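You operate a simulated robot arm through the tools that you are given. There is no shell and no other tool. Be economical: measure what you need, move in short steps, check, and stop when the job is done.

The job below is to be done with a simulated robot arm. You get a single attempt, and the scene is never put back.

JOB
Shut the charger down and take out its plug and its pack.
Fine: switch off first, then dial to 0; the white plug goes into the rack, the pack stands on the table; leave the rest as it is.

The check looks at the end state, three seconds after you hand in, the way a careful person would. Anything else that was tipped, shoved, dropped, spilled or broken makes it a failure.

ROBOT AND FRAMES
A 7-joint arm with a two-finger parallel gripper, fixed in place. Base frame: the origin is at the foot of the arm, x ahead of it, y to its left, z up. Units: mm, degrees, N and s.
With the tool pointing down near the work surface it reaches from about 240 to 680 mm from the base axis. Its first joint turns from -66.0 to 66.0 degrees. Payload 2.4 kg.
Tool frame: the origin (TCP) lies between the finger pads and is the grasp point; the fingertips stand 30 mm ahead of it; z points along the fingers, y is the line along which they close. Largest opening 94 mm; finger width 28, thickness 10; the body of the gripper, 50 by 96 mm, starts 55 mm behind the TCP.
Orientation is that of the tool frame in the base frame, as a unit quaternion [x, y, z, w]. With the fingers straight down and closing along the base's y, the tool's x points along the base's -x, its y along +y and its z along -z.

CONTROLS
- The arm moves only by the tool nudge_tool. Its argument "rows" is text: rows parted by semicolons, each of 7 numbers parted by spaces: the shift along the base's x, y, z in units of 50 mm (1.0 is 50 mm), then the turn, a rotation vector about the base's x, y, z in units of 4 degrees (1.0 is 4 degrees), then the finger opening in mm, from 0 to 94. In form: tx ty tz wx wy wz grip; .... A call has 1 to 20 rows; each row shifts and turns the commanded pose from where the row before left it. A call with a number of a shift or a turn outside -1 to 1 is refused whole. Rows are played at 5 a second. More than 50 mm and 8.6 degrees between two rows, or a gripper value outside its range, and nothing of the call is played. Where a pose cannot be reached the arm comes as near as it can. A force on the tool above 40 N (or 10 N above the force at the start of the call, whichever is more), or a blocked arm, ends the call early, and 0.2 s more pass. The fingers move at their own pace (about 153 mm/s each) and stop on an object; they squeeze with about 24 N. The grip force told is the motor's: it shows also when the fingers shut on nothing. Time passes only in rows, and 0.2 s behind the last, so rows that do not move let the fingers close. It gives the time, the measured TCP pose, the force on the tool (base axes), the opening and the grip force at its end, in the units of the frame above (readings bear some noise), and new pictures: "pictures" is both (left out), scene, wrist or none.
- Cameras (640 x 400 px; columns grow to the right, rows downward): "scene" is fixed at [54.9, 494.6, 1445.4]; the picture's right is [-0.51, -0.86, 0.00], its down [-0.48, 0.29, -0.83] and it looks along [0.71, -0.43, -0.56] (base axes); focal length 232 px, centre (320, 200). "wrist" rides on the gripper at [76, 14, -102] in the tool frame; the picture's right is [-0.18, 0.98, 0.00], its down [-0.75, -0.14, -0.64] and it looks along [-0.63, -0.12, 0.77] (tool axes); focal length 243 px, centre (320, 200).
- measure_at(camera, pixels): for up to 12 pixels [column, row] of the newest picture of that camera ("zoom" is the newest enlarged one), the place [x, y, z] in the base frame of the surface seen there, good to about 3 mm. It takes no simulated time.
- close_up(camera, box): a new picture of the part [left, top, right, bottom] of that camera's present view, enlarged. It takes no simulated time.
- close_job(): hands the job in; it is judged then, once.

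Keep the steps short. Do not move on a guess: measure, check each grasp and each placing, and mend mistakes. In all there are 80 turns and 170 pictures (those below and enlarged ones count). Leave the gripper open and the arm clear of the work at the hand-in unless told otherwise, and finish with a single line.

The tools are called after "Emit:" as a command line: name --argument value ..., lists and objects as JSON in quotes. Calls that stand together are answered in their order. nudge_tool: Moves the arm, as the interface text tells. Its arguments: {"type":"object","properties":{"rows":{"type":"string"},"pictures":{"type":"string","enum":["both","scene","wrist","none"]}},"required":["rows"]} The other tools are called the same way: measure_at (camera, pixels) gives the place of the surface under pixels of a picture; close_up (camera, box) takes an enlarged picture of a part of a camera's view; close_job () hands the job in.

At the start:

```text
time_s: 0.0
position: [339.6, 224.1, 1321.8]
orientation: [0.0, 1.0, 0.001, 0.0]
wrist_force: [-1.0, -0.3, -0.2]
opening: 94.1
grip_force: 0.0
```

scene: 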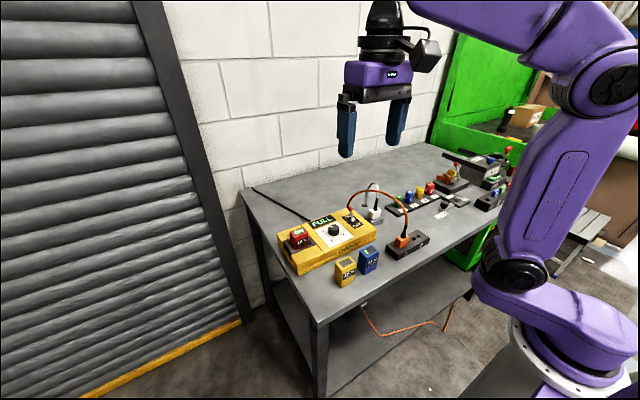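
wrist: 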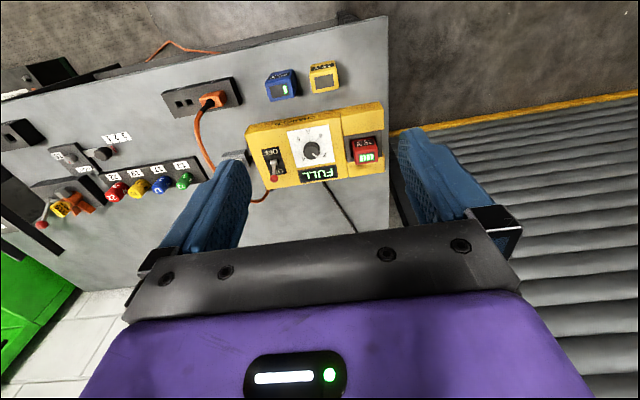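

I see a yellow charger with a red pack, a dial, a switch and plugs on the bench. I'll enlarge both views first.

Emit:
close_up --camera "scene" --box '[260, 170, 460, 295]'

Emit:
close_up --camera "wrist" --box '[150, 50, 400, 206]'

Emit:
close_up --camera "scene" --box '[380, 130, 530, 224]'

```text
3.20 times, centred on (360, 232) of scene
```

zoom: 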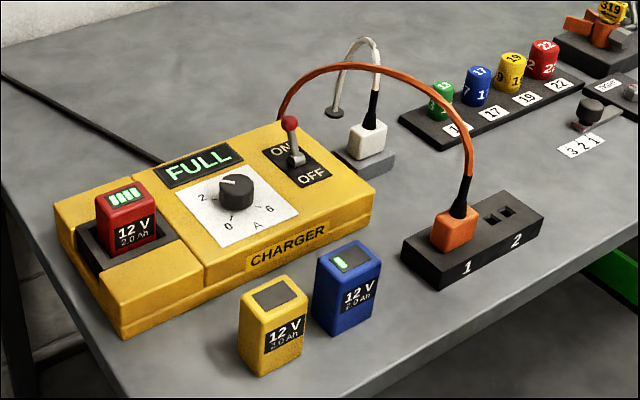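

```text
2.56 times, centred on (275, 128) of wrist
```

zoom: 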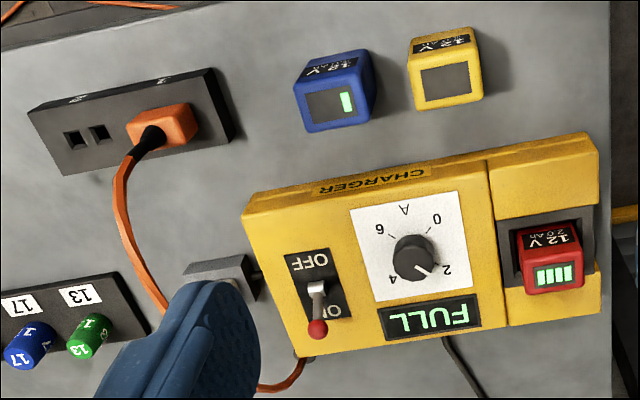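

```text
4.26 times, centred on (455, 177) of scene
```

zoom: 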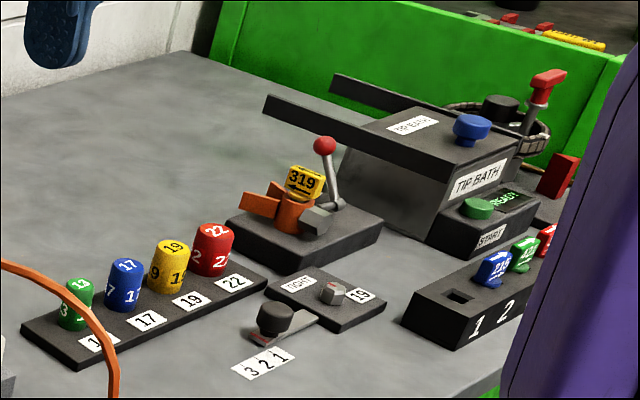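

Next I'll measure the switch, dial, pack, plug and rack from both pictures.

Emit:
measure_at --camera "wrist" --pixels '[[274, 179], [273, 163], [311.3, 150.8], [318.8, 155.5], [365, 157], [373, 144], [245, 130], [384, 103], [386, 152], [255, 185], [300, 118], [340, 190]]'

Emit:
measure_at --camera "scene" --pixels '[[350.3, 208], [352, 220], [333.5, 228], [299.5, 231], [375, 210], [376.5, 202], [370, 216], [412, 238], [418, 235], [402, 238], [388, 246], [429, 237]]'

Emit:
close_up --camera "scene" --box '[340, 180, 436, 240]'

```text
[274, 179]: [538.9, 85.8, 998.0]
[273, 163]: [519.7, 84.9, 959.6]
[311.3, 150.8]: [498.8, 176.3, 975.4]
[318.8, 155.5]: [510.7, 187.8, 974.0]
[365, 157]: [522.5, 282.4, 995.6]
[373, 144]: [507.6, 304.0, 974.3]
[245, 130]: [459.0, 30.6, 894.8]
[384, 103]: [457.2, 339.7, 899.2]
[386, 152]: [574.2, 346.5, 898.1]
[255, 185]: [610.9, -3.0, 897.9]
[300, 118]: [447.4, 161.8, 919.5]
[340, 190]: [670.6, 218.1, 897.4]
```

```text
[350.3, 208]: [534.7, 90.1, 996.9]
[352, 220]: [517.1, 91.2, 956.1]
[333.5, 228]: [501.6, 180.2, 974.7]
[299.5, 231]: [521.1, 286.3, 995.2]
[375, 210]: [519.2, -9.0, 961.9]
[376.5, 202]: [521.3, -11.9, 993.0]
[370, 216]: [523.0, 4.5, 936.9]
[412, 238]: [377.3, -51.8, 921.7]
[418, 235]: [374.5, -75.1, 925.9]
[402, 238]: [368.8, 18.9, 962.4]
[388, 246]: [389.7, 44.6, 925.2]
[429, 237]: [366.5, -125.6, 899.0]
```

```text
6.67 times, centred on (388, 210) of scene
```

zoom: 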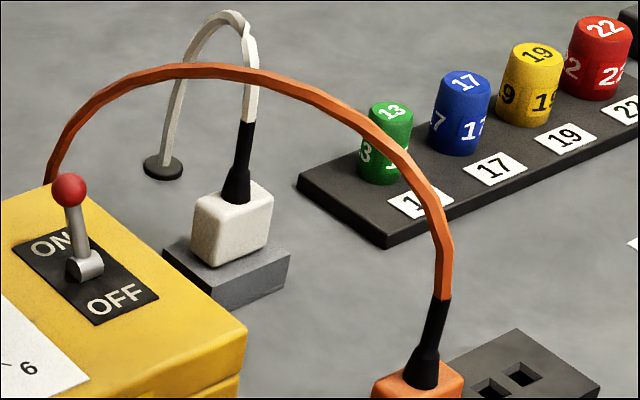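

I need to know where the orange and white cables run before coming near, so I'll measure points along them.

Emit:
measure_at --camera "zoom" --pixels '[[52, 172], [75, 112], [120, 80], [180, 71], [260, 75], [330, 104], [390, 150], [430, 200], [442, 260], [430, 330], [420, 385], [250, 60]]'

Emit:
measure_at --camera "wrist" --pixels '[[268, 190], [262, 199], [197, 120], [197, 140], [205, 160], [213, 172], [255, 155], [282, 187], [271, 153], [278, 175], [216, 100], [186, 92]]'

```text
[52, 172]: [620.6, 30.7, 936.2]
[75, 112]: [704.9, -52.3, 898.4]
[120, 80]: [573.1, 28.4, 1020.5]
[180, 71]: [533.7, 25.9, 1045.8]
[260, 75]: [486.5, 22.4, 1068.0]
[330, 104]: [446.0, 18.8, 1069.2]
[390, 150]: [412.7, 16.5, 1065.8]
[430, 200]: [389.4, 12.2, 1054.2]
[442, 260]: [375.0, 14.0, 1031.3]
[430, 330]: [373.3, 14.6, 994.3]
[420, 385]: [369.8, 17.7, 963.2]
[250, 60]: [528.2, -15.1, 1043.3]
```

```text
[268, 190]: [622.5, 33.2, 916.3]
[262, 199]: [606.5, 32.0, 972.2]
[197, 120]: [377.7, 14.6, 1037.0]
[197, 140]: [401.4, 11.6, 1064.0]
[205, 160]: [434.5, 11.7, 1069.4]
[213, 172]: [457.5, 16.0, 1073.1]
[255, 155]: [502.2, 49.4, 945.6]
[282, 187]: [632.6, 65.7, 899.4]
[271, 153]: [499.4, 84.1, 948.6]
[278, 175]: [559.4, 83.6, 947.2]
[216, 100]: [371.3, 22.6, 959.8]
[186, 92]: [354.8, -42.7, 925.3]
```

Orange cable arches along y about 12–33, peaking near z 1073, so I must keep clear of it. First I'll close the fingers and go behind the switch lever (its ball is at about 537, 88, 994), staying high, and then look.

Emit:
nudge_tool --rows "0.588 -0.328 -0.505 0 0 0 0; 0.588 -0.328 -0.505 0 0 0 0; 0.588 -0.328 -0.505 0 0 0 0; 0.588 -0.328 -0.505 0 0 0 0; 0.588 -0.328 -0.505 0 0 0 0; 0.588 -0.328 -0.505 0 0 0 0; 0.588 -0.328 -0.505 0 0 0 0; 0.588 -0.328 -0.505 0 0 0 0; 0 0 0 0 0 0 0"

```text
time_s: 2.0
position: [575.3, 93.3, 1122.4]
orientation: [0.0, 1.0, 0.0, 0.0]
wrist_force: [0.4, -0.1, -0.4]
opening: 0.0
grip_force: 24.1
```

scene: 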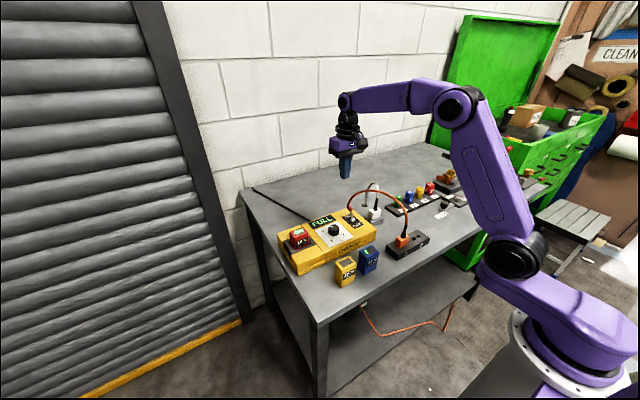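
wrist: 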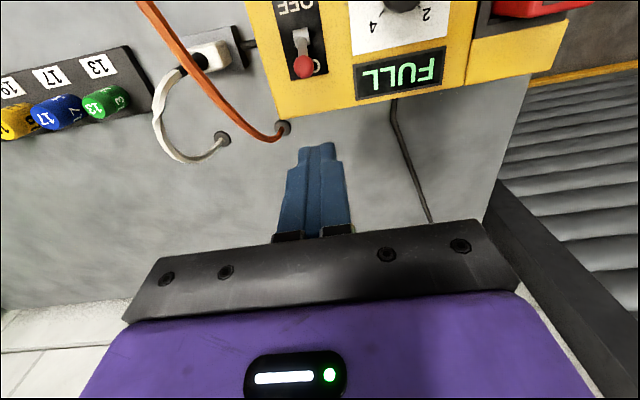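

The fingers hang behind the charger. In the wrist view the ball is at (303,66) and the grommets at (284,127) and (222,140). I'll measure these.

Emit:
measure_at --camera "wrist" --pixels '[[303, 66], [301, 38], [298, 8], [316, 66], [290, 76], [284, 127], [222, 140], [275, 115], [225, 48], [212, 54], [160, 130], [197, 150]]'

Emit:
close_up --camera "wrist" --box '[130, 0, 450, 200]'

```text
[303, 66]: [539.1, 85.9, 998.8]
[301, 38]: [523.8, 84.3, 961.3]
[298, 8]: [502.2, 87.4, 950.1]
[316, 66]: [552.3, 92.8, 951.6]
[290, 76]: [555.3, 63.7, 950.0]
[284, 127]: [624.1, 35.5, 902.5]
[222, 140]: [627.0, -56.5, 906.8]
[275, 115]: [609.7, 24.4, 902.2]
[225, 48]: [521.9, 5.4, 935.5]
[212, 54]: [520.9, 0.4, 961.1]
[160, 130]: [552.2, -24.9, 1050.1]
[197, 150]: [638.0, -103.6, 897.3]
```

```text
2.00 times, centred on (290, 100) of wrist
```

zoom: 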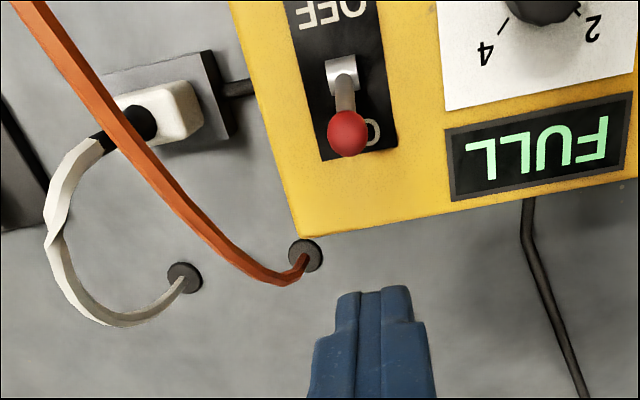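

The ball centre is about (537, 87, 993) and the panel is at z 951. I'll descend behind it to a tip height of about 982, then push toward -x (OFF).

Emit:
nudge_tool --rows "0 -0.04 -0.74 0 0 0 0; 0 0 -0.74 0 0 0 0; 0 0 -0.74 0 0 0 0; 0 0 0 0 0 0 0" --pictures "wrist"

Emit:
nudge_tool --rows "-0.2 0 0 0 0 0 0; -0.2 0 0 0 0 0 0; -0.2 0 0 0 0 0 0; -0.2 0 0 0 0 0 0" --pictures "wrist"

```text
time_s: 3.0
position: [574.1, 91.9, 1010.0]
orientation: [0.0, 1.0, 0.0, 0.0]
wrist_force: [-0.2, 0.6, -0.6]
opening: 0.0
grip_force: 24.4
```

wrist: 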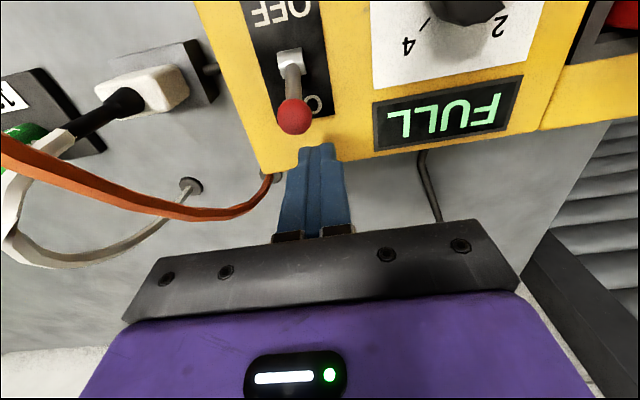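

```text
time_s: 4.0
position: [535.3, 92.0, 1009.2]
orientation: [0.001, 1.0, 0.0, 0.0]
wrist_force: [0.6, 0.6, 0.5]
opening: 0.0
grip_force: 24.2
```

wrist: 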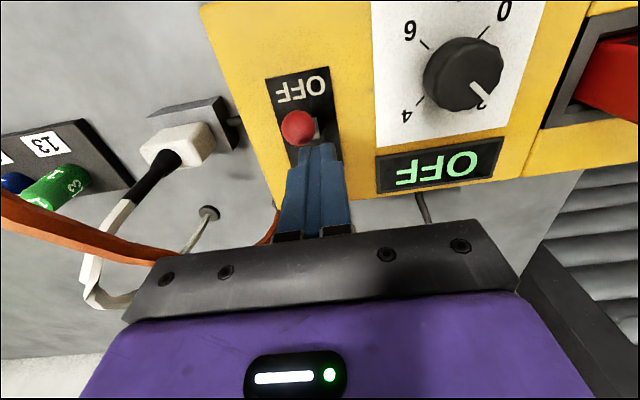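

The display now reads OFF. I'll back off a little to see whether the lever stays, then rise.

Emit:
nudge_tool --rows "0.3 0 0 0 0 0 0; 0.2 0 0.5 0 0 0 0; 0 0 0.9 0 0 0 0; 0 0 0 0 0 0 0"

Emit:
close_up --camera "scene" --box '[260, 170, 460, 295]'

Emit:
close_up --camera "wrist" --box '[230, 0, 550, 200]'

```text
time_s: 5.0
position: [559.0, 91.7, 1081.9]
orientation: [0.0, 1.0, 0.0, 0.0]
wrist_force: [0.9, 0.2, 0.3]
opening: 0.0
grip_force: 23.8
```

scene: 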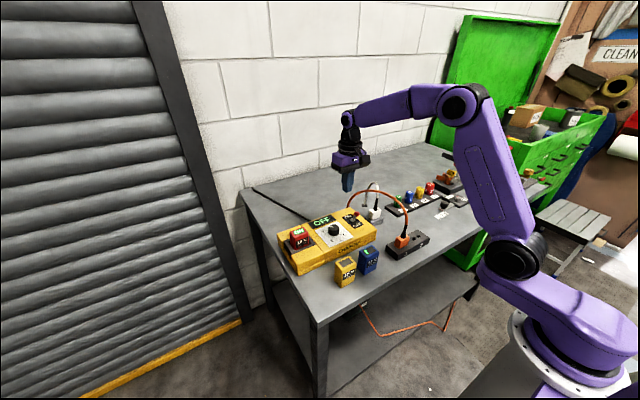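
wrist: 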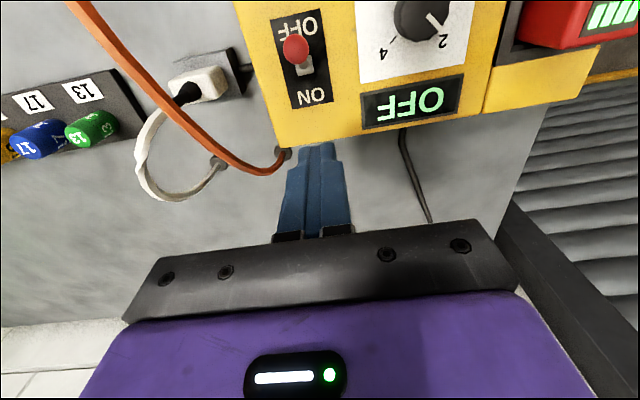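

```text
3.20 times, centred on (360, 232) of scene
```

zoom: 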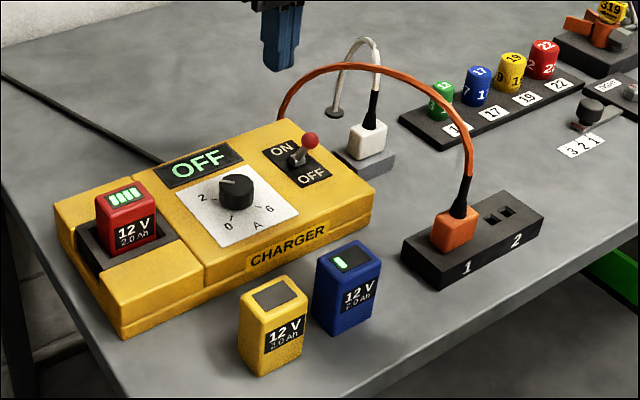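

```text
2.00 times, centred on (390, 100) of wrist
```

zoom: 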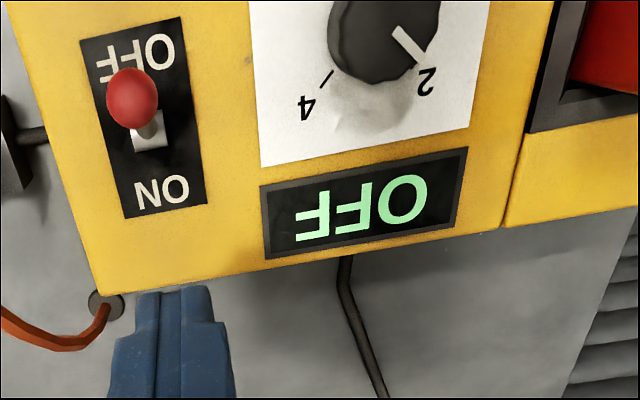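

The switch is OFF and holding. Now I'll go above the dial with the fingers open and read the pointer from there.

Emit:
nudge_tool --rows "0 0 0.56 0 0 0 0; -0.4 0.58 0 0 0 0 30; -0.4 0.58 0 0 0 0 60; -0.38 0.57 0 0 0 0 60; 0 0 0 0 0 0 60" --pictures "wrist"

Emit:
close_up --camera "wrist" --box '[240, 50, 400, 150]'

```text
time_s: 6.2
position: [500.1, 179.1, 1108.6]
orientation: [-0.001, 1.0, 0.0, 0.0]
wrist_force: [0.1, 1.3, 0.9]
opening: 59.9
grip_force: 0.1
```

wrist: 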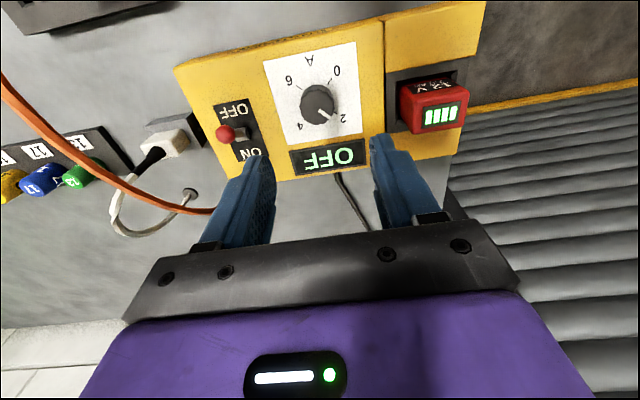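

```text
4.00 times, centred on (320, 100) of wrist
```

zoom: 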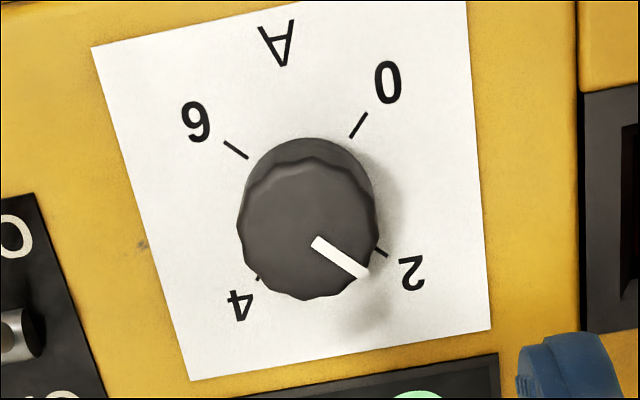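

I'll measure the tick marks, the two pointer ends and the knob rim to get angles.

Emit:
measure_at --camera "zoom" --pixels '[[358, 125], [382, 252], [236, 149], [257, 278], [316, 241], [365, 274], [307, 228], [241, 225], [376, 225], [307, 160], [307, 296], [400, 85]]'

Emit:
measure_at --camera "wrist" --pixels '[[400, 92], [470, 92], [430, 85], [440, 110], [402, 75], [455, 72], [385, 30], [180, 70], [225, 135], [280, 175], [400, 135], [430, 96]]'

```text
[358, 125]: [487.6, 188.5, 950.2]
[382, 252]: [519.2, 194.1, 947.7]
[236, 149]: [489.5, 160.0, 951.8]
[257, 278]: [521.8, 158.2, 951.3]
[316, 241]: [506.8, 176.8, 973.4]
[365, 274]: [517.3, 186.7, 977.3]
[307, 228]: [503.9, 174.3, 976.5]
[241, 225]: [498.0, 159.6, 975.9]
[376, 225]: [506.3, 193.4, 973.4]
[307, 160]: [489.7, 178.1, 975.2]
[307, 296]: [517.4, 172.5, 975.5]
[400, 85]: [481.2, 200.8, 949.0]
```

```text
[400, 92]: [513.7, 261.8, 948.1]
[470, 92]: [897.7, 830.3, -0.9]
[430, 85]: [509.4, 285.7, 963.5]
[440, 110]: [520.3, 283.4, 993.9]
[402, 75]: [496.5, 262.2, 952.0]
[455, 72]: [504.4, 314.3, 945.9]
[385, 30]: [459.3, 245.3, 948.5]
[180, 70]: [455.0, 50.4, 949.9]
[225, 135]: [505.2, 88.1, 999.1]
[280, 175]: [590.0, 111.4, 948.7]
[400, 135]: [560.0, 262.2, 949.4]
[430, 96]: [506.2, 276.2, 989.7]
```

The knob centre is about (503.5, 175.7). The pointer lies along the 2 tick (about 49°) and 0 is at about 139°, so +90° about z is needed. I'll descend around the knob with fingers at 60 mm and check before closing.

Emit:
nudge_tool --rows "0.07 -0.068 0 0 0 0 60; 0 0 -0.8 0 0 0 60; 0 0 -0.8 0 0 0 60; 0 0 -0.84 0 0 0 60; 0 0 0 0 0 0 60"

Emit:
close_up --camera "wrist" --box '[200, 50, 440, 200]'

```text
time_s: 7.4
position: [506.2, 174.7, 985.2]
orientation: [-0.001, 1.0, 0.0, 0.0]
wrist_force: [-0.5, 0.9, -0.1]
opening: 60.1
grip_force: 0.0
```

scene: 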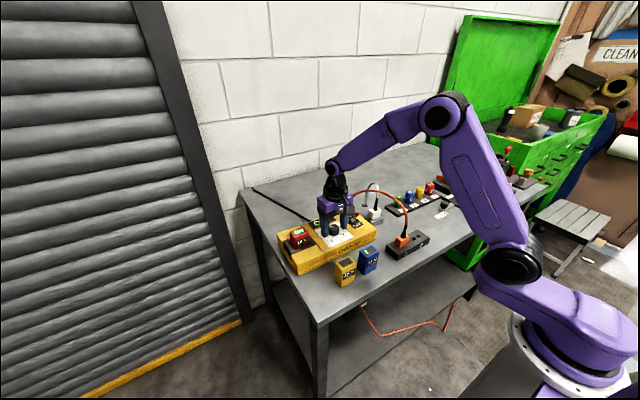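
wrist: 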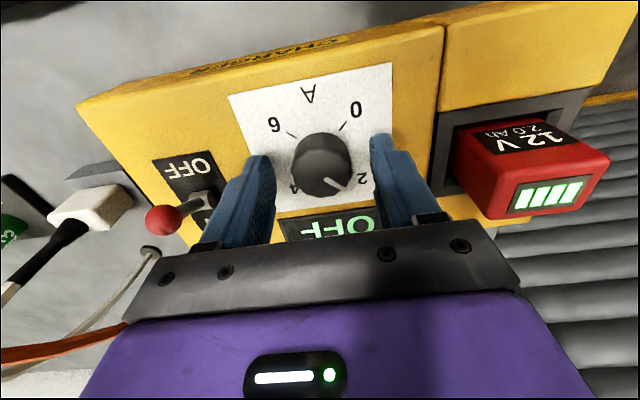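

```text
2.67 times, centred on (320, 125) of wrist
```

zoom: 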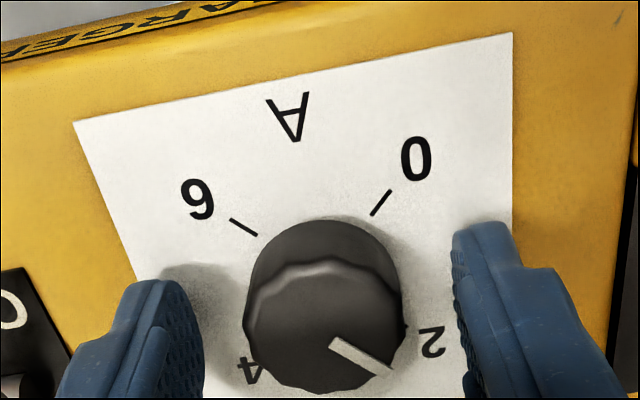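

The knob is nicely between the fingers. I'll close on it and check.

Emit:
nudge_tool --rows "0 0.02 0 0 0 0 34; 0 0 0 0 0 0 20; 0 0 0 0 0 0 20" --pictures "wrist"

```text
time_s: 8.2
position: [505.9, 175.1, 985.6]
orientation: [0.0, 1.0, 0.0, 0.0]
wrist_force: [0.7, 0.2, -0.3]
opening: 33.3
grip_force: 44.8
```

wrist: 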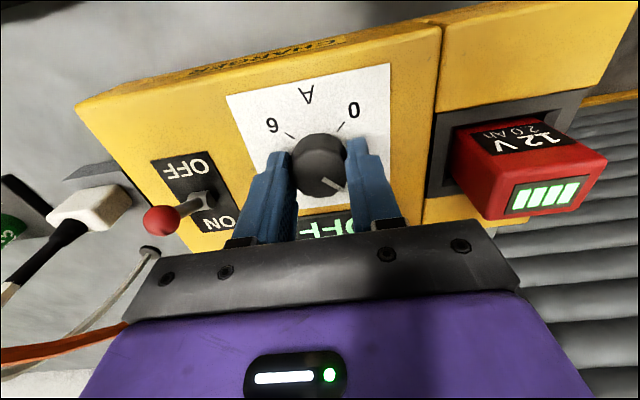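

It's held at 33 mm with no side force. I'll turn +44° first and check.

Emit:
nudge_tool --rows "0 0 0 0 0 1 20; 0 0 0 0 0 1 20; 0 0 0 0 0 1 20; 0 0 0 0 0 1 20; 0 0 0 0 0 1 20; 0 0 0 0 0 1 20; 0 0 0 0 0 1 20; 0 0 0 0 0 1 20; 0 0 0 0 0 1 20; 0 0 0 0 0 1 20; 0 0 0 0 0 1 20"

Emit:
close_up --camera "wrist" --box '[200, 80, 440, 230]'

```text
time_s: 10.6
position: [505.2, 174.3, 985.3]
orientation: [-0.375, 0.927, 0.001, 0.003]
wrist_force: [17.0, 9.7, -12.3]
opening: 33.3
grip_force: 44.8
```

scene: 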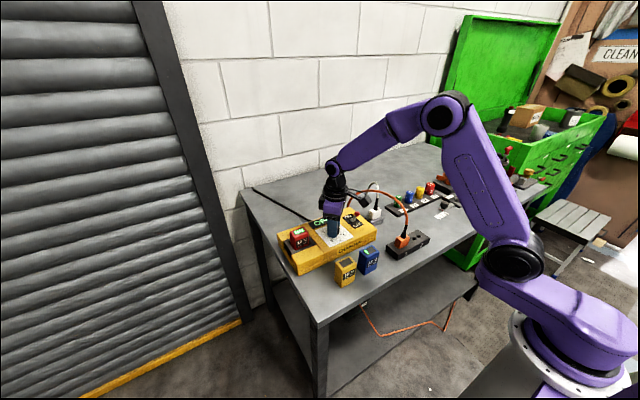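
wrist: 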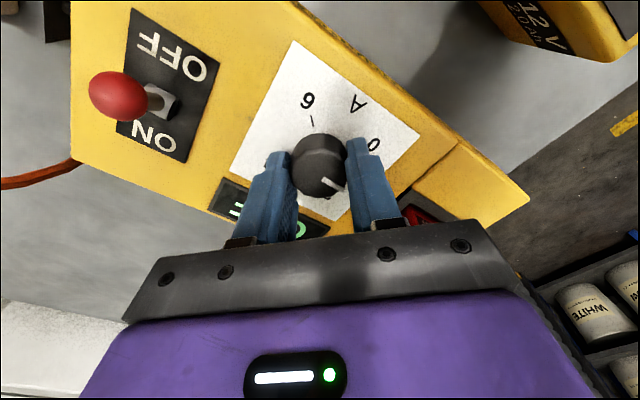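

```text
2.67 times, centred on (320, 155) of wrist
```

zoom: 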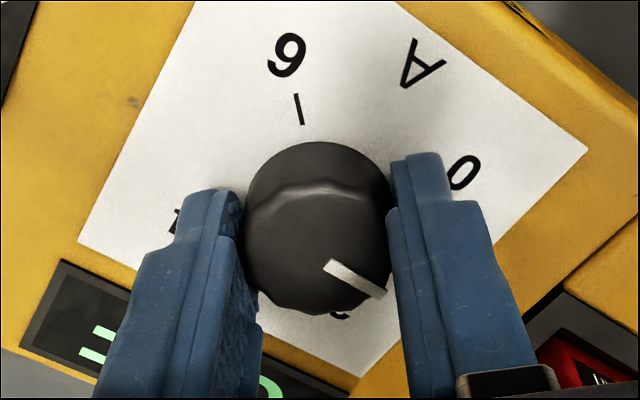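

The pointer turned with the fingers. There's a 17 N pull toward +x, so my centre is slightly off. I'll shift about 1.5 mm and continue the remaining 46°.

Emit:
nudge_tool --rows "0.03 0.015 0.02 0 0 1 20; 0 0 0 0 0 1 20; 0 0 0 0 0 1 20; 0 0 0 0 0 1 20; 0 0 0 0 0 1 20; 0 0 0 0 0 1 20; 0 0 0 0 0 1 20; 0 0 0 0 0 1 20; 0 0 0 0 0 1 20; 0 0 0 0 0 1 20; 0 0 0 0 0 1 20; 0 0 0 0 0 0.4 20; 0 0 0 0 0 0 20" --pictures "wrist"

Emit:
close_up --camera "wrist" --box '[200, 80, 440, 230]'

```text
time_s: 13.4
position: [505.3, 176.1, 986.2]
orientation: [-0.705, 0.709, 0.0, -0.002]
wrist_force: [-8.0, 3.5, -21.9]
opening: 33.2
grip_force: 45.3
```

wrist: 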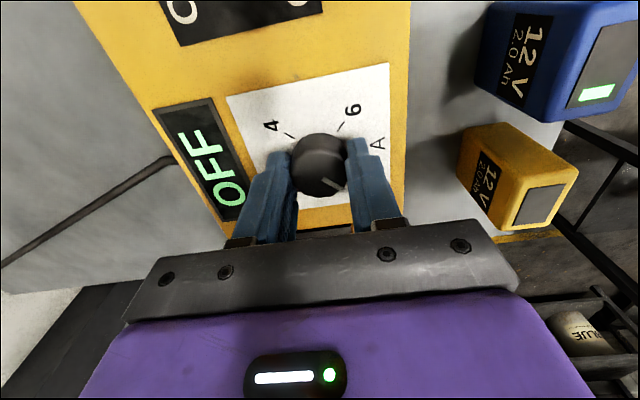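

```text
2.67 times, centred on (320, 155) of wrist
```

zoom: 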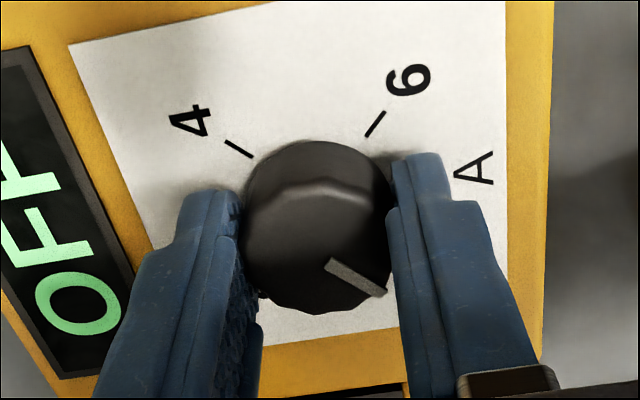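

Turned by 90°. Now I'll open the fingers, rise straight up and check the pointer.

Emit:
nudge_tool --rows "0 0 0 0 0 0 50; 0 0 0 0 0 0 60; 0 0 0.5 0 0 0 60; 0 0 0.9 0 0 0 60; 0 0 0.9 0 0 0 60; 0 0 0 0 0 0 60"

Emit:
close_up --camera "wrist" --box '[240, 50, 400, 150]'

Emit:
close_up --camera "scene" --box '[260, 170, 460, 295]'

```text
time_s: 14.8
position: [506.2, 175.7, 1103.6]
orientation: [-0.705, 0.709, -0.001, 0.0]
wrist_force: [-0.2, 0.4, 0.0]
opening: 59.9
grip_force: 0.1
```

scene: 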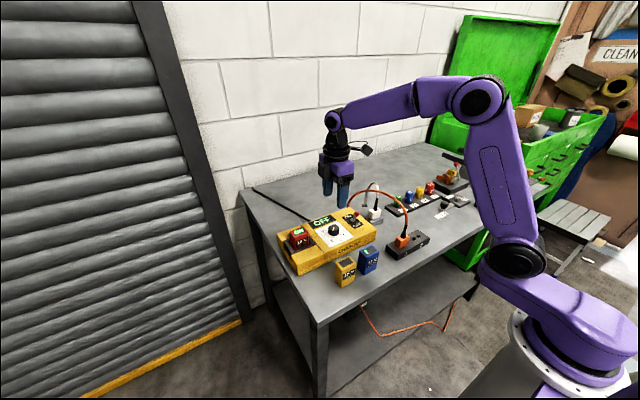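
wrist: 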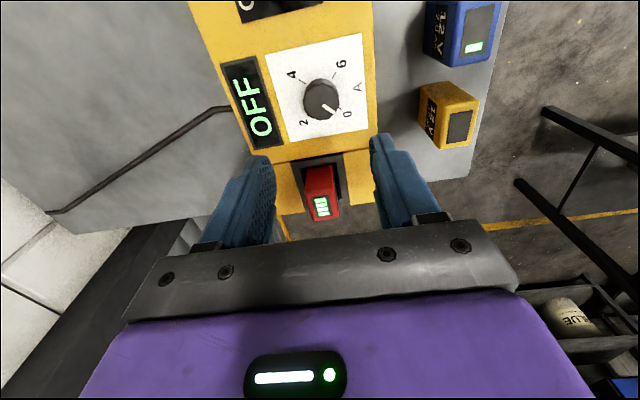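

```text
4.00 times, centred on (320, 100) of wrist
```

zoom: 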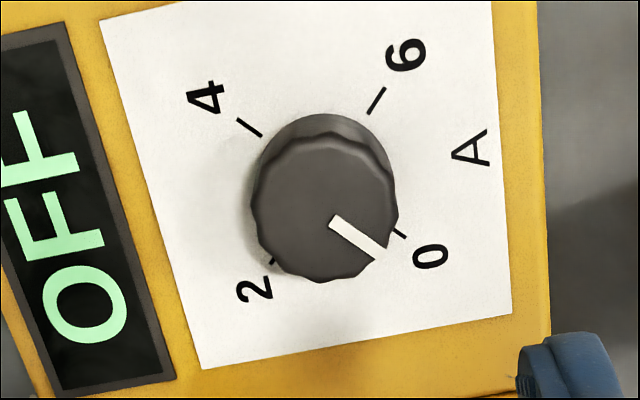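

```text
3.20 times, centred on (360, 232) of scene
```

zoom: 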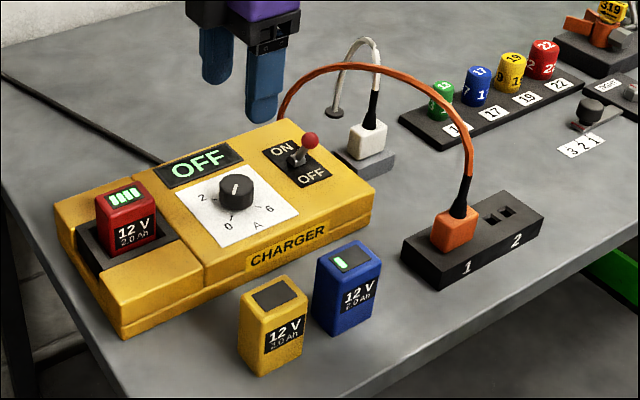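

The pointer sits on the 0 tick. Next is the white plug, and before planning the grip I'll measure its surroundings: the numbered cylinders, the rack slots and the free table.

Emit:
close_up --camera "scene" --box '[340, 180, 436, 240]'

Emit:
measure_at --camera "zoom" --pixels '[[390, 110], [385, 175], [300, 185], [386, 243], [465, 80], [205, 250], [262, 240], [235, 195], [222, 275], [290, 250], [235, 130], [487, 388]]'

Emit:
measure_at --camera "scene" --pixels '[[413, 239], [418.5, 235.5], [430, 236], [428, 233], [414, 229.5], [386, 247], [398, 259], [408, 236], [398, 240], [392, 230], [442, 206], [436, 214]]'

```text
6.67 times, centred on (388, 210) of scene
```

zoom: 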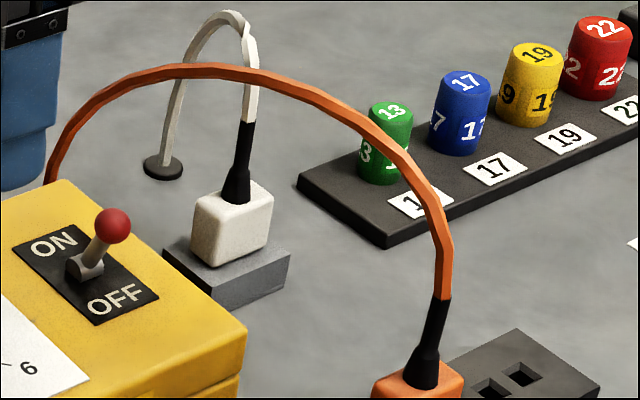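

```text
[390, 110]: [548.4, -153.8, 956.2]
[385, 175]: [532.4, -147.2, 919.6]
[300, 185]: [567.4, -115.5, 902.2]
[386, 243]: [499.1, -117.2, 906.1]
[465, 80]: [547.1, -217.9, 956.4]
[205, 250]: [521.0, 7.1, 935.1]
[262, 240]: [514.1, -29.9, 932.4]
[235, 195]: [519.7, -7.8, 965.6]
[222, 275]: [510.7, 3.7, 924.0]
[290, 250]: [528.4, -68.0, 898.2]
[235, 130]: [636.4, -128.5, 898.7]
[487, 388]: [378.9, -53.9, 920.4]
```

```text
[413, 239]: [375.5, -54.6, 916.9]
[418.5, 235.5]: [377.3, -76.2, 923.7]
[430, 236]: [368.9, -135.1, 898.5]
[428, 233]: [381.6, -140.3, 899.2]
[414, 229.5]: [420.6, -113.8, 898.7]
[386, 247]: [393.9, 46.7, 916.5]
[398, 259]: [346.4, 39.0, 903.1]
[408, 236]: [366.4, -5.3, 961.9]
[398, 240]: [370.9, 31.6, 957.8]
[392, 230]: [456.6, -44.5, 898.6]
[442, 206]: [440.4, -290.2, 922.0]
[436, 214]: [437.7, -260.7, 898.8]
```

The plug is at about (521, -10), top z 965, socket top about z 936, with its cable rising straight up and toward +x. To keep the palm off the cable I'll grip with the tool tilted about 44°, coming in from the -y side. First I'll rise above the orange arch and travel over while tilting.

Emit:
nudge_tool --rows "0 0 0.95 0 0 0 60; 0.03 -0.5 0 1 0 0 60; 0.03 -0.5 0 1 0 0 60; 0.03 -0.5 0 1 0 0 60; 0.03 -0.5 0 1 0 0 60; 0.03 -0.5 0 1 0 0 60; 0.03 -0.5 0 1 0 0 60; 0.03 -0.5 0 1 0 0 60; 0.03 -0.5 0 1 0 0 60; 0.03 -0.5 0 1 0 0 60; 0.03 -0.5 0 1 0 0 60; 0.03 -0.5 0 1 0 0 60; 0 0 0 0 0 0 60"

Emit:
close_up --camera "wrist" --box '[160, 0, 480, 200]'

```text
time_s: 17.6
position: [522.5, -100.0, 1149.2]
orientation: [-0.653, 0.657, 0.267, 0.264]
wrist_force: [0.1, -0.3, 0.1]
opening: 59.9
grip_force: 0.1
```

scene: 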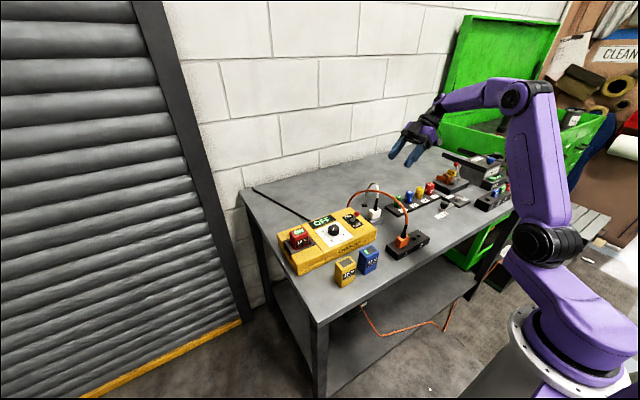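
wrist: 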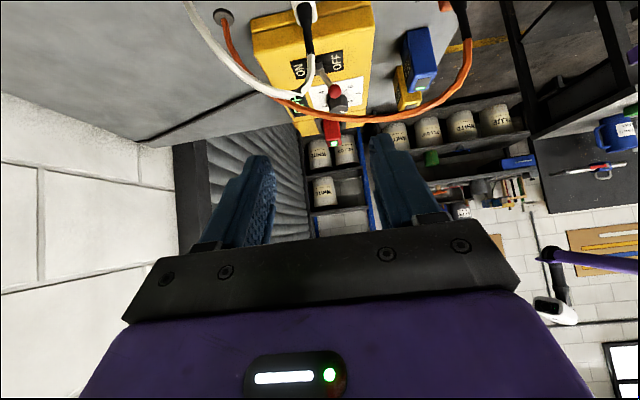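

```text
2.00 times, centred on (320, 100) of wrist
```

zoom: 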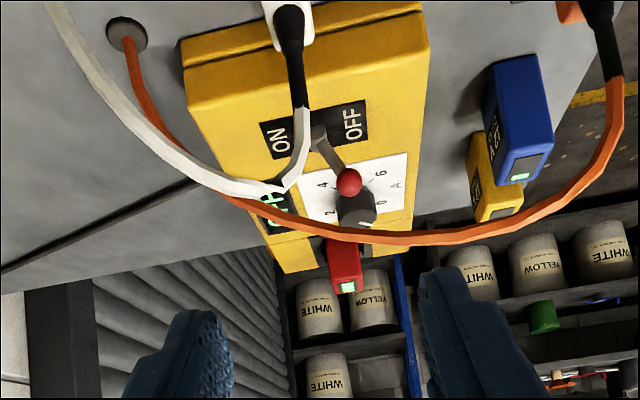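

Tilt achieved. I'll measure the white cable from here and descend a bit at this y, still well short of the plug.

Emit:
measure_at --camera "zoom" --pixels '[[60, 20], [90, 80], [130, 130], [180, 170], [240, 190], [285, 185], [298, 150], [300, 100], [288, 25], [300, 60]]'

Emit:
nudge_tool --rows "0 0 -0.9 0 0 0 60; 0 0 -0.9 0 0 0 60; 0 0 0 0 0 0 60"

Emit:
close_up --camera "wrist" --box '[160, 0, 480, 200]'

```text
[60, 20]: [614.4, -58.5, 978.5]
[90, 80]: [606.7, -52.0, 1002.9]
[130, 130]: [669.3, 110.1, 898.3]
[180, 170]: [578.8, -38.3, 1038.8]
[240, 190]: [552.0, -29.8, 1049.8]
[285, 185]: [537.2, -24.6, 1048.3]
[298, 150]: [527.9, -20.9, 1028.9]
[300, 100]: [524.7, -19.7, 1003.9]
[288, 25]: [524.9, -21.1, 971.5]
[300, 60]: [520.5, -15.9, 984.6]
```

```text
time_s: 18.4
position: [521.9, -96.8, 1058.1]
orientation: [-0.653, 0.658, 0.266, 0.264]
wrist_force: [-0.6, -0.1, -0.8]
opening: 60.0
grip_force: 0.1
```

scene: 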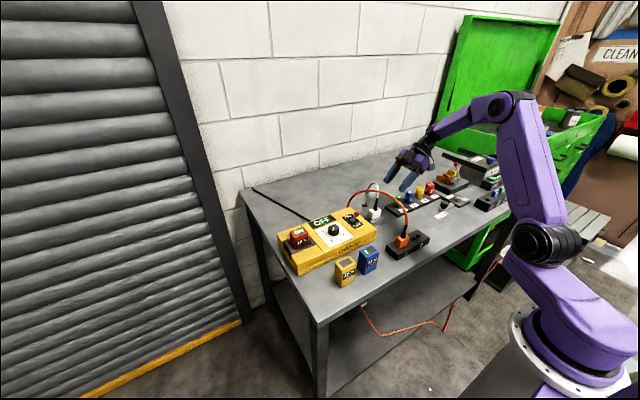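
wrist: 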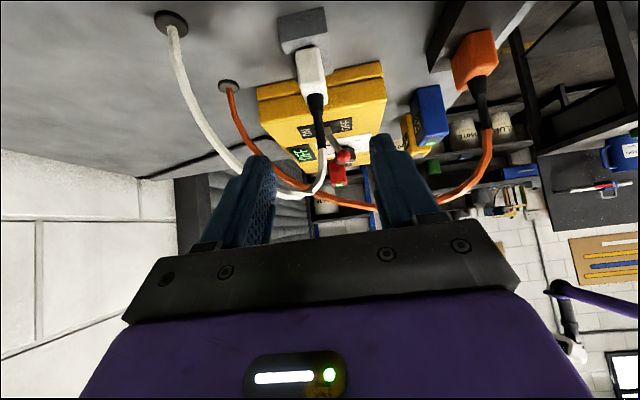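

```text
2.00 times, centred on (320, 100) of wrist
```

zoom: 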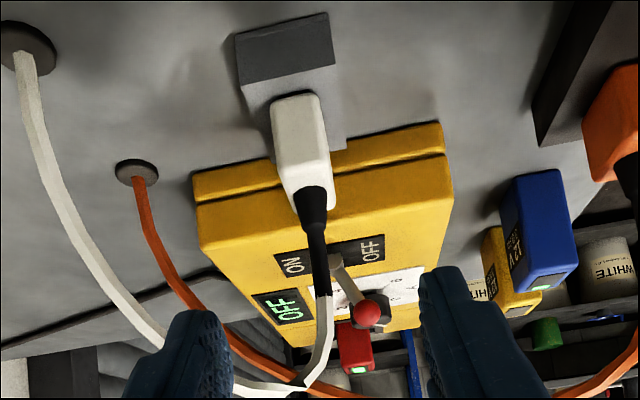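

Clear view of the plug, with its face at (272–322, 95) and the socket above it in the picture. I'll measure the plug's edges and the socket's top.

Emit:
measure_at --camera "zoom" --pixels '[[275, 105], [315, 102], [290, 185], [331, 165], [295, 130], [326, 130], [312, 200], [260, 110], [336, 90], [240, 75], [330, 60], [285, 45]]'

```text
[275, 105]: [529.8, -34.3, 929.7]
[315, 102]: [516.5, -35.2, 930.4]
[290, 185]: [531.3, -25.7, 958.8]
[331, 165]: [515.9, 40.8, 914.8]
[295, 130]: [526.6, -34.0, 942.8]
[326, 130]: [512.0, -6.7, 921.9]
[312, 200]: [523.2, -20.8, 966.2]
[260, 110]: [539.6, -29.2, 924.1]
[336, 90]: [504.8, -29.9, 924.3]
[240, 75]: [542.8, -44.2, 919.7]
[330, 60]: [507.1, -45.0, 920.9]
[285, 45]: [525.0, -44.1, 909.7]
```

The plug spans x 511–531, y -34…+7, z 925–965. I'll lower to TCP z 962, still at y -97, and look.

Emit:
nudge_tool --rows "0 0 -0.64 0 0 0 50; 0 0 -0.64 0 0 0 50; 0 0 -0.64 0 0 0 50; 0 0 0 0 0 0 50"

Emit:
close_up --camera "scene" --box '[340, 150, 500, 250]'

```text
time_s: 19.4
position: [522.4, -99.8, 961.4]
orientation: [-0.653, 0.658, 0.265, 0.264]
wrist_force: [0.3, -0.8, 0.7]
opening: 50.1
grip_force: 0.1
```

scene: 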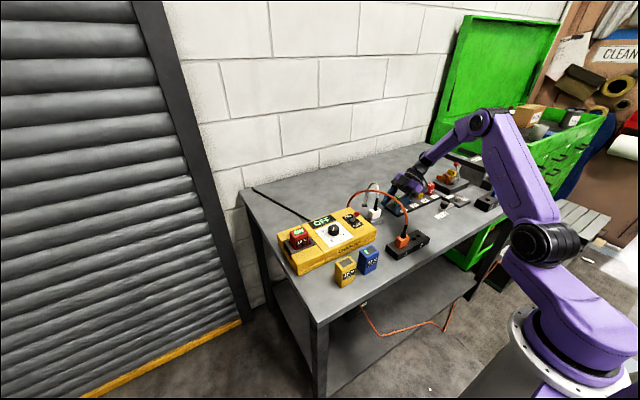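
wrist: 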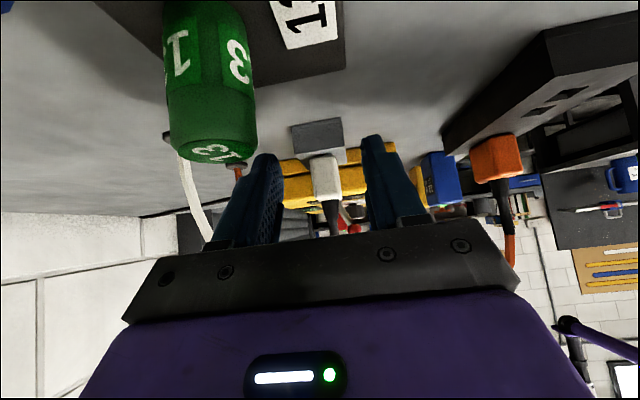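

```text
4.00 times, centred on (420, 200) of scene
```

zoom: 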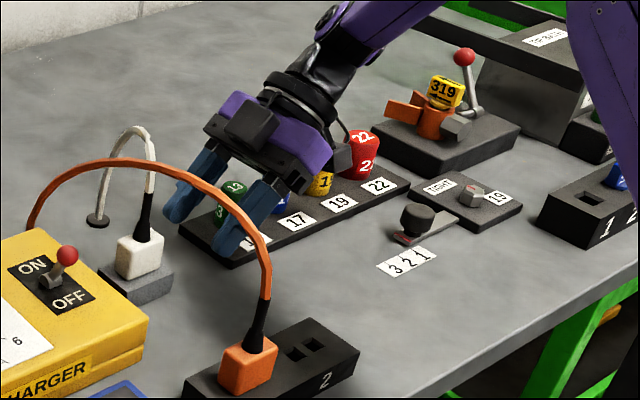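

Nothing is touched, and the plug is centred between the fingers at (327,180). I'll slide toward +y to bring the fingers around it.

Emit:
nudge_tool --rows "0 0.4 0 0 0 0 50; 0 0.4 0 0 0 0 50; 0 0.4 0 0 0 0 50; 0 0.26 0 0 0 0 50; 0 0 0 0 0 0 50"

Emit:
close_up --camera "scene" --box '[340, 150, 500, 250]'

```text
time_s: 20.6
position: [521.7, -26.0, 964.3]
orientation: [-0.653, 0.658, 0.266, 0.264]
wrist_force: [-0.1, -0.4, 0.5]
opening: 49.6
grip_force: 0.0
```

scene: 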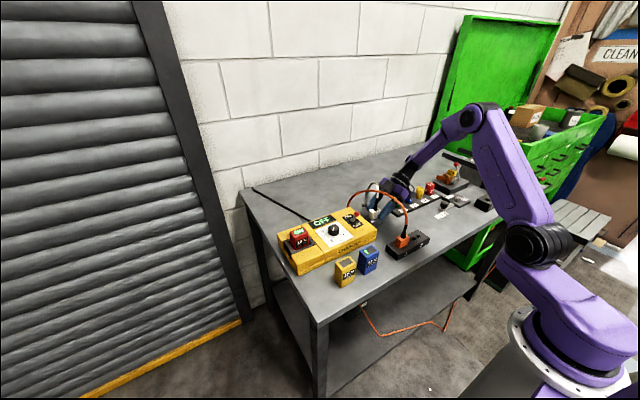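
wrist: 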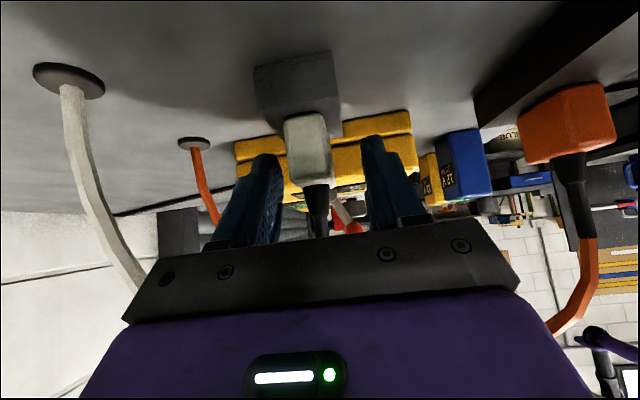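

```text
4.00 times, centred on (420, 200) of scene
```

zoom: 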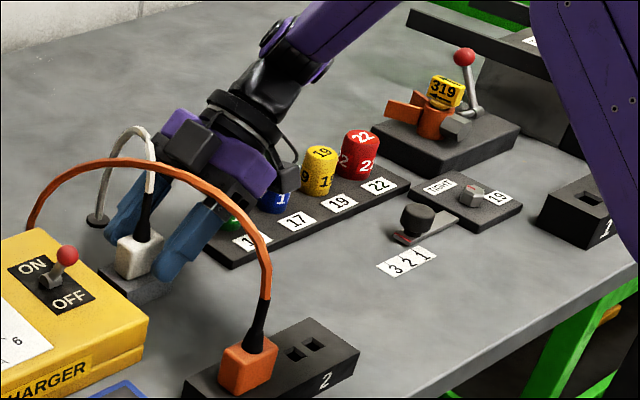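

The plug seems a bit left of centre at (308,150). I'll measure its sides and the fingertips before closing.

Emit:
measure_at --camera "wrist" --pixels '[[288, 150], [326, 150], [308, 150], [308, 120], [300, 175], [270, 165], [372, 150], [279, 175], [365, 160], [318, 195]]'

Emit:
close_up --camera "wrist" --box '[220, 90, 420, 215]'

```text
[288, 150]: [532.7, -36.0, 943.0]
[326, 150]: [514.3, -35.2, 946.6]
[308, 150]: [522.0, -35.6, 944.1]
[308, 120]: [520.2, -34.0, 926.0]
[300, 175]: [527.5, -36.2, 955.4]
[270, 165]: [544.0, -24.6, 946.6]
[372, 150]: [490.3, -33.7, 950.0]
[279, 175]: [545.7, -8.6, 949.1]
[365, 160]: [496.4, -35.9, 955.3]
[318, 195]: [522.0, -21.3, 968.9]
```

```text
3.20 times, centred on (320, 152) of wrist
```

zoom: 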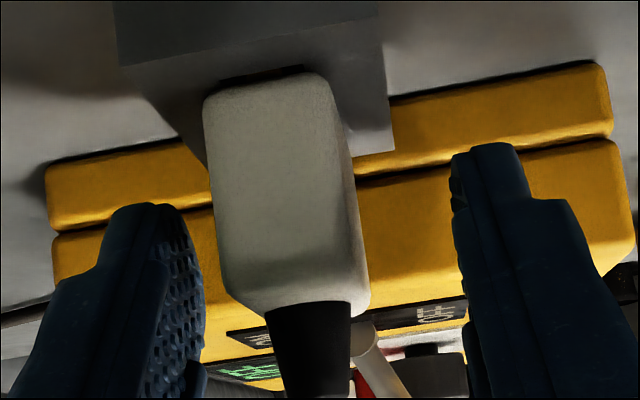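

The plug's centre x is about 523 against the fingers' 521. I'll shift +2 mm and close.

Emit:
nudge_tool --rows "0.036 0 0 0 0 0 50; 0 0 0 0 0 0 25; 0 0 0 0 0 0 10; 0 0 0 0 0 0 10" --pictures "wrist"

```text
time_s: 21.6
position: [523.1, -26.1, 963.5]
orientation: [-0.653, 0.658, 0.266, 0.264]
wrist_force: [2.8, -0.6, -0.3]
opening: 25.3
grip_force: 23.9
```

wrist: 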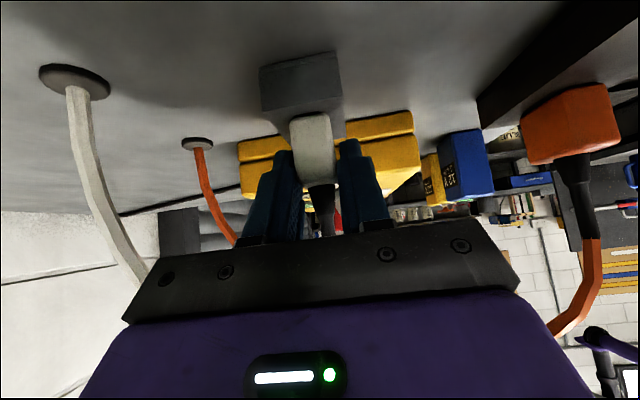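

Gripped at 25 mm. I'll pull it straight up in small steps.

Emit:
nudge_tool --rows "0 0 0.1 0 0 0 10; 0 0 0.15 0 0 0 10; 0 0 0.2 0 0 0 10; 0 0 0.3 0 0 0 10; 0 0 0.3 0 0 0 10; 0 0 0 0 0 0 10"

Emit:
close_up --camera "scene" --box '[340, 150, 500, 250]'

```text
time_s: 23.0
position: [524.9, -26.0, 1015.4]
orientation: [-0.654, 0.657, 0.267, 0.263]
wrist_force: [0.3, 1.1, -0.7]
opening: 25.3
grip_force: 23.4
```

scene: 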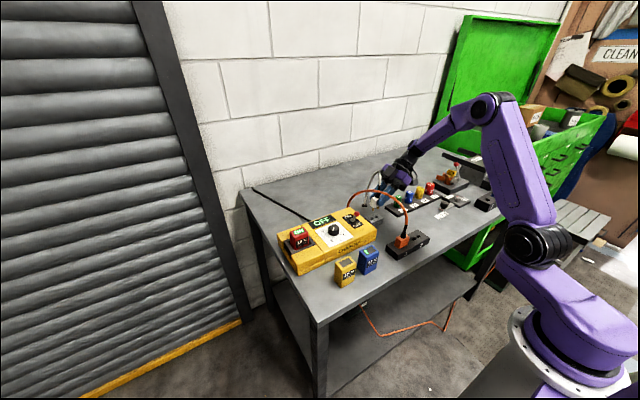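
wrist: 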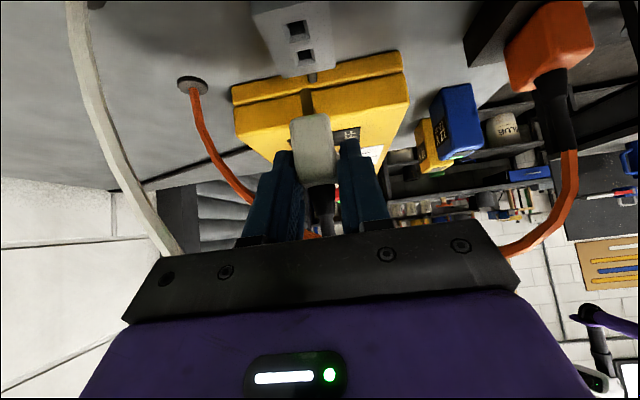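

```text
4.00 times, centred on (420, 200) of scene
```

zoom: 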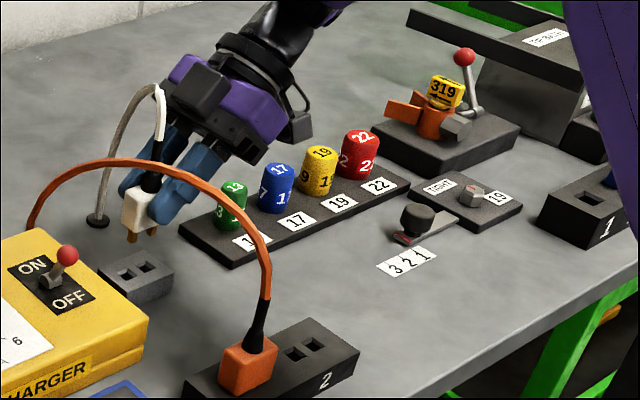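

The plug is out, with two prongs, and the socket's two holes are visible. I'll measure those holes and the rack's slot-2 holes in close-ups.

Emit:
close_up --camera "scene" --box '[360, 205, 440, 255]'

Emit:
measure_at --camera "wrist" --pixels '[[298, 28], [306, 55], [255, 20], [333, 10], [280, 70], [345, 60]]'

```text
8.00 times, centred on (400, 230) of scene
```

zoom: 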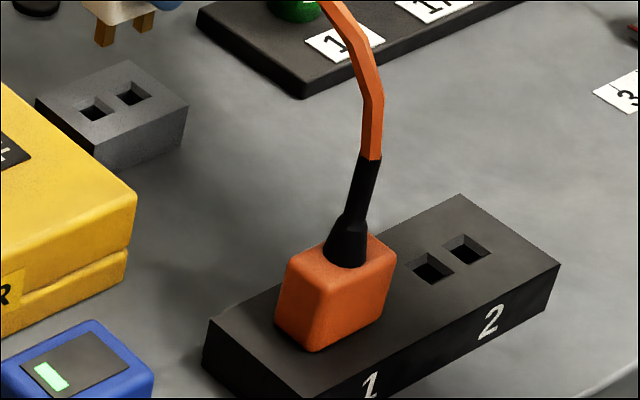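

```text
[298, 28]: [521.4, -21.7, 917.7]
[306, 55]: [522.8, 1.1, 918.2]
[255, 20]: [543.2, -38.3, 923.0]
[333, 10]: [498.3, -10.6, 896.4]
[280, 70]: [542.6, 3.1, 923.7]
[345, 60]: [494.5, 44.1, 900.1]
```

Emit:
measure_at --camera "zoom" --pixels '[[76, 108], [98, 94], [95, 124], [156, 93], [134, 78], [131, 109], [403, 267], [430, 248], [431, 291], [494, 251], [465, 229], [466, 271]]'

Emit:
measure_at --camera "zoom" --pixels '[[460, 197], [556, 262], [212, 322], [440, 290], [127, 64], [184, 105], [40, 102], [96, 142], [330, 390], [400, 268], [385, 330], [508, 250]]'

```text
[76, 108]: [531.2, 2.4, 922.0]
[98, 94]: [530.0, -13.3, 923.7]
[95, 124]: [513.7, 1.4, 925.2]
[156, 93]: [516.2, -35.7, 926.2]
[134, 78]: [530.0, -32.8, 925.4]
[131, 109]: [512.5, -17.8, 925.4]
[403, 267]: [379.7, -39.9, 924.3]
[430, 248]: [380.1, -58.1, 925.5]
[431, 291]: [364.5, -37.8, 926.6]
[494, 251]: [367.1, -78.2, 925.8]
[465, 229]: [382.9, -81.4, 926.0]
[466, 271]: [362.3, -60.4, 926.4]
```

```text
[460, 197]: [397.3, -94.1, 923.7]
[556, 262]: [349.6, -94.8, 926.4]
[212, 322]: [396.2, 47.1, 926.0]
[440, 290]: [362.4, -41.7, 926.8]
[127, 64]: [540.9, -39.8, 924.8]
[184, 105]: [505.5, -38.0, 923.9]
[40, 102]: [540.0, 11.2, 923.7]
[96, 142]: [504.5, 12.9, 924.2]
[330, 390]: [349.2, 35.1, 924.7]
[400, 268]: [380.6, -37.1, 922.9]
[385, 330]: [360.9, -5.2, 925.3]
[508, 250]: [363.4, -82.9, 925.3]
```

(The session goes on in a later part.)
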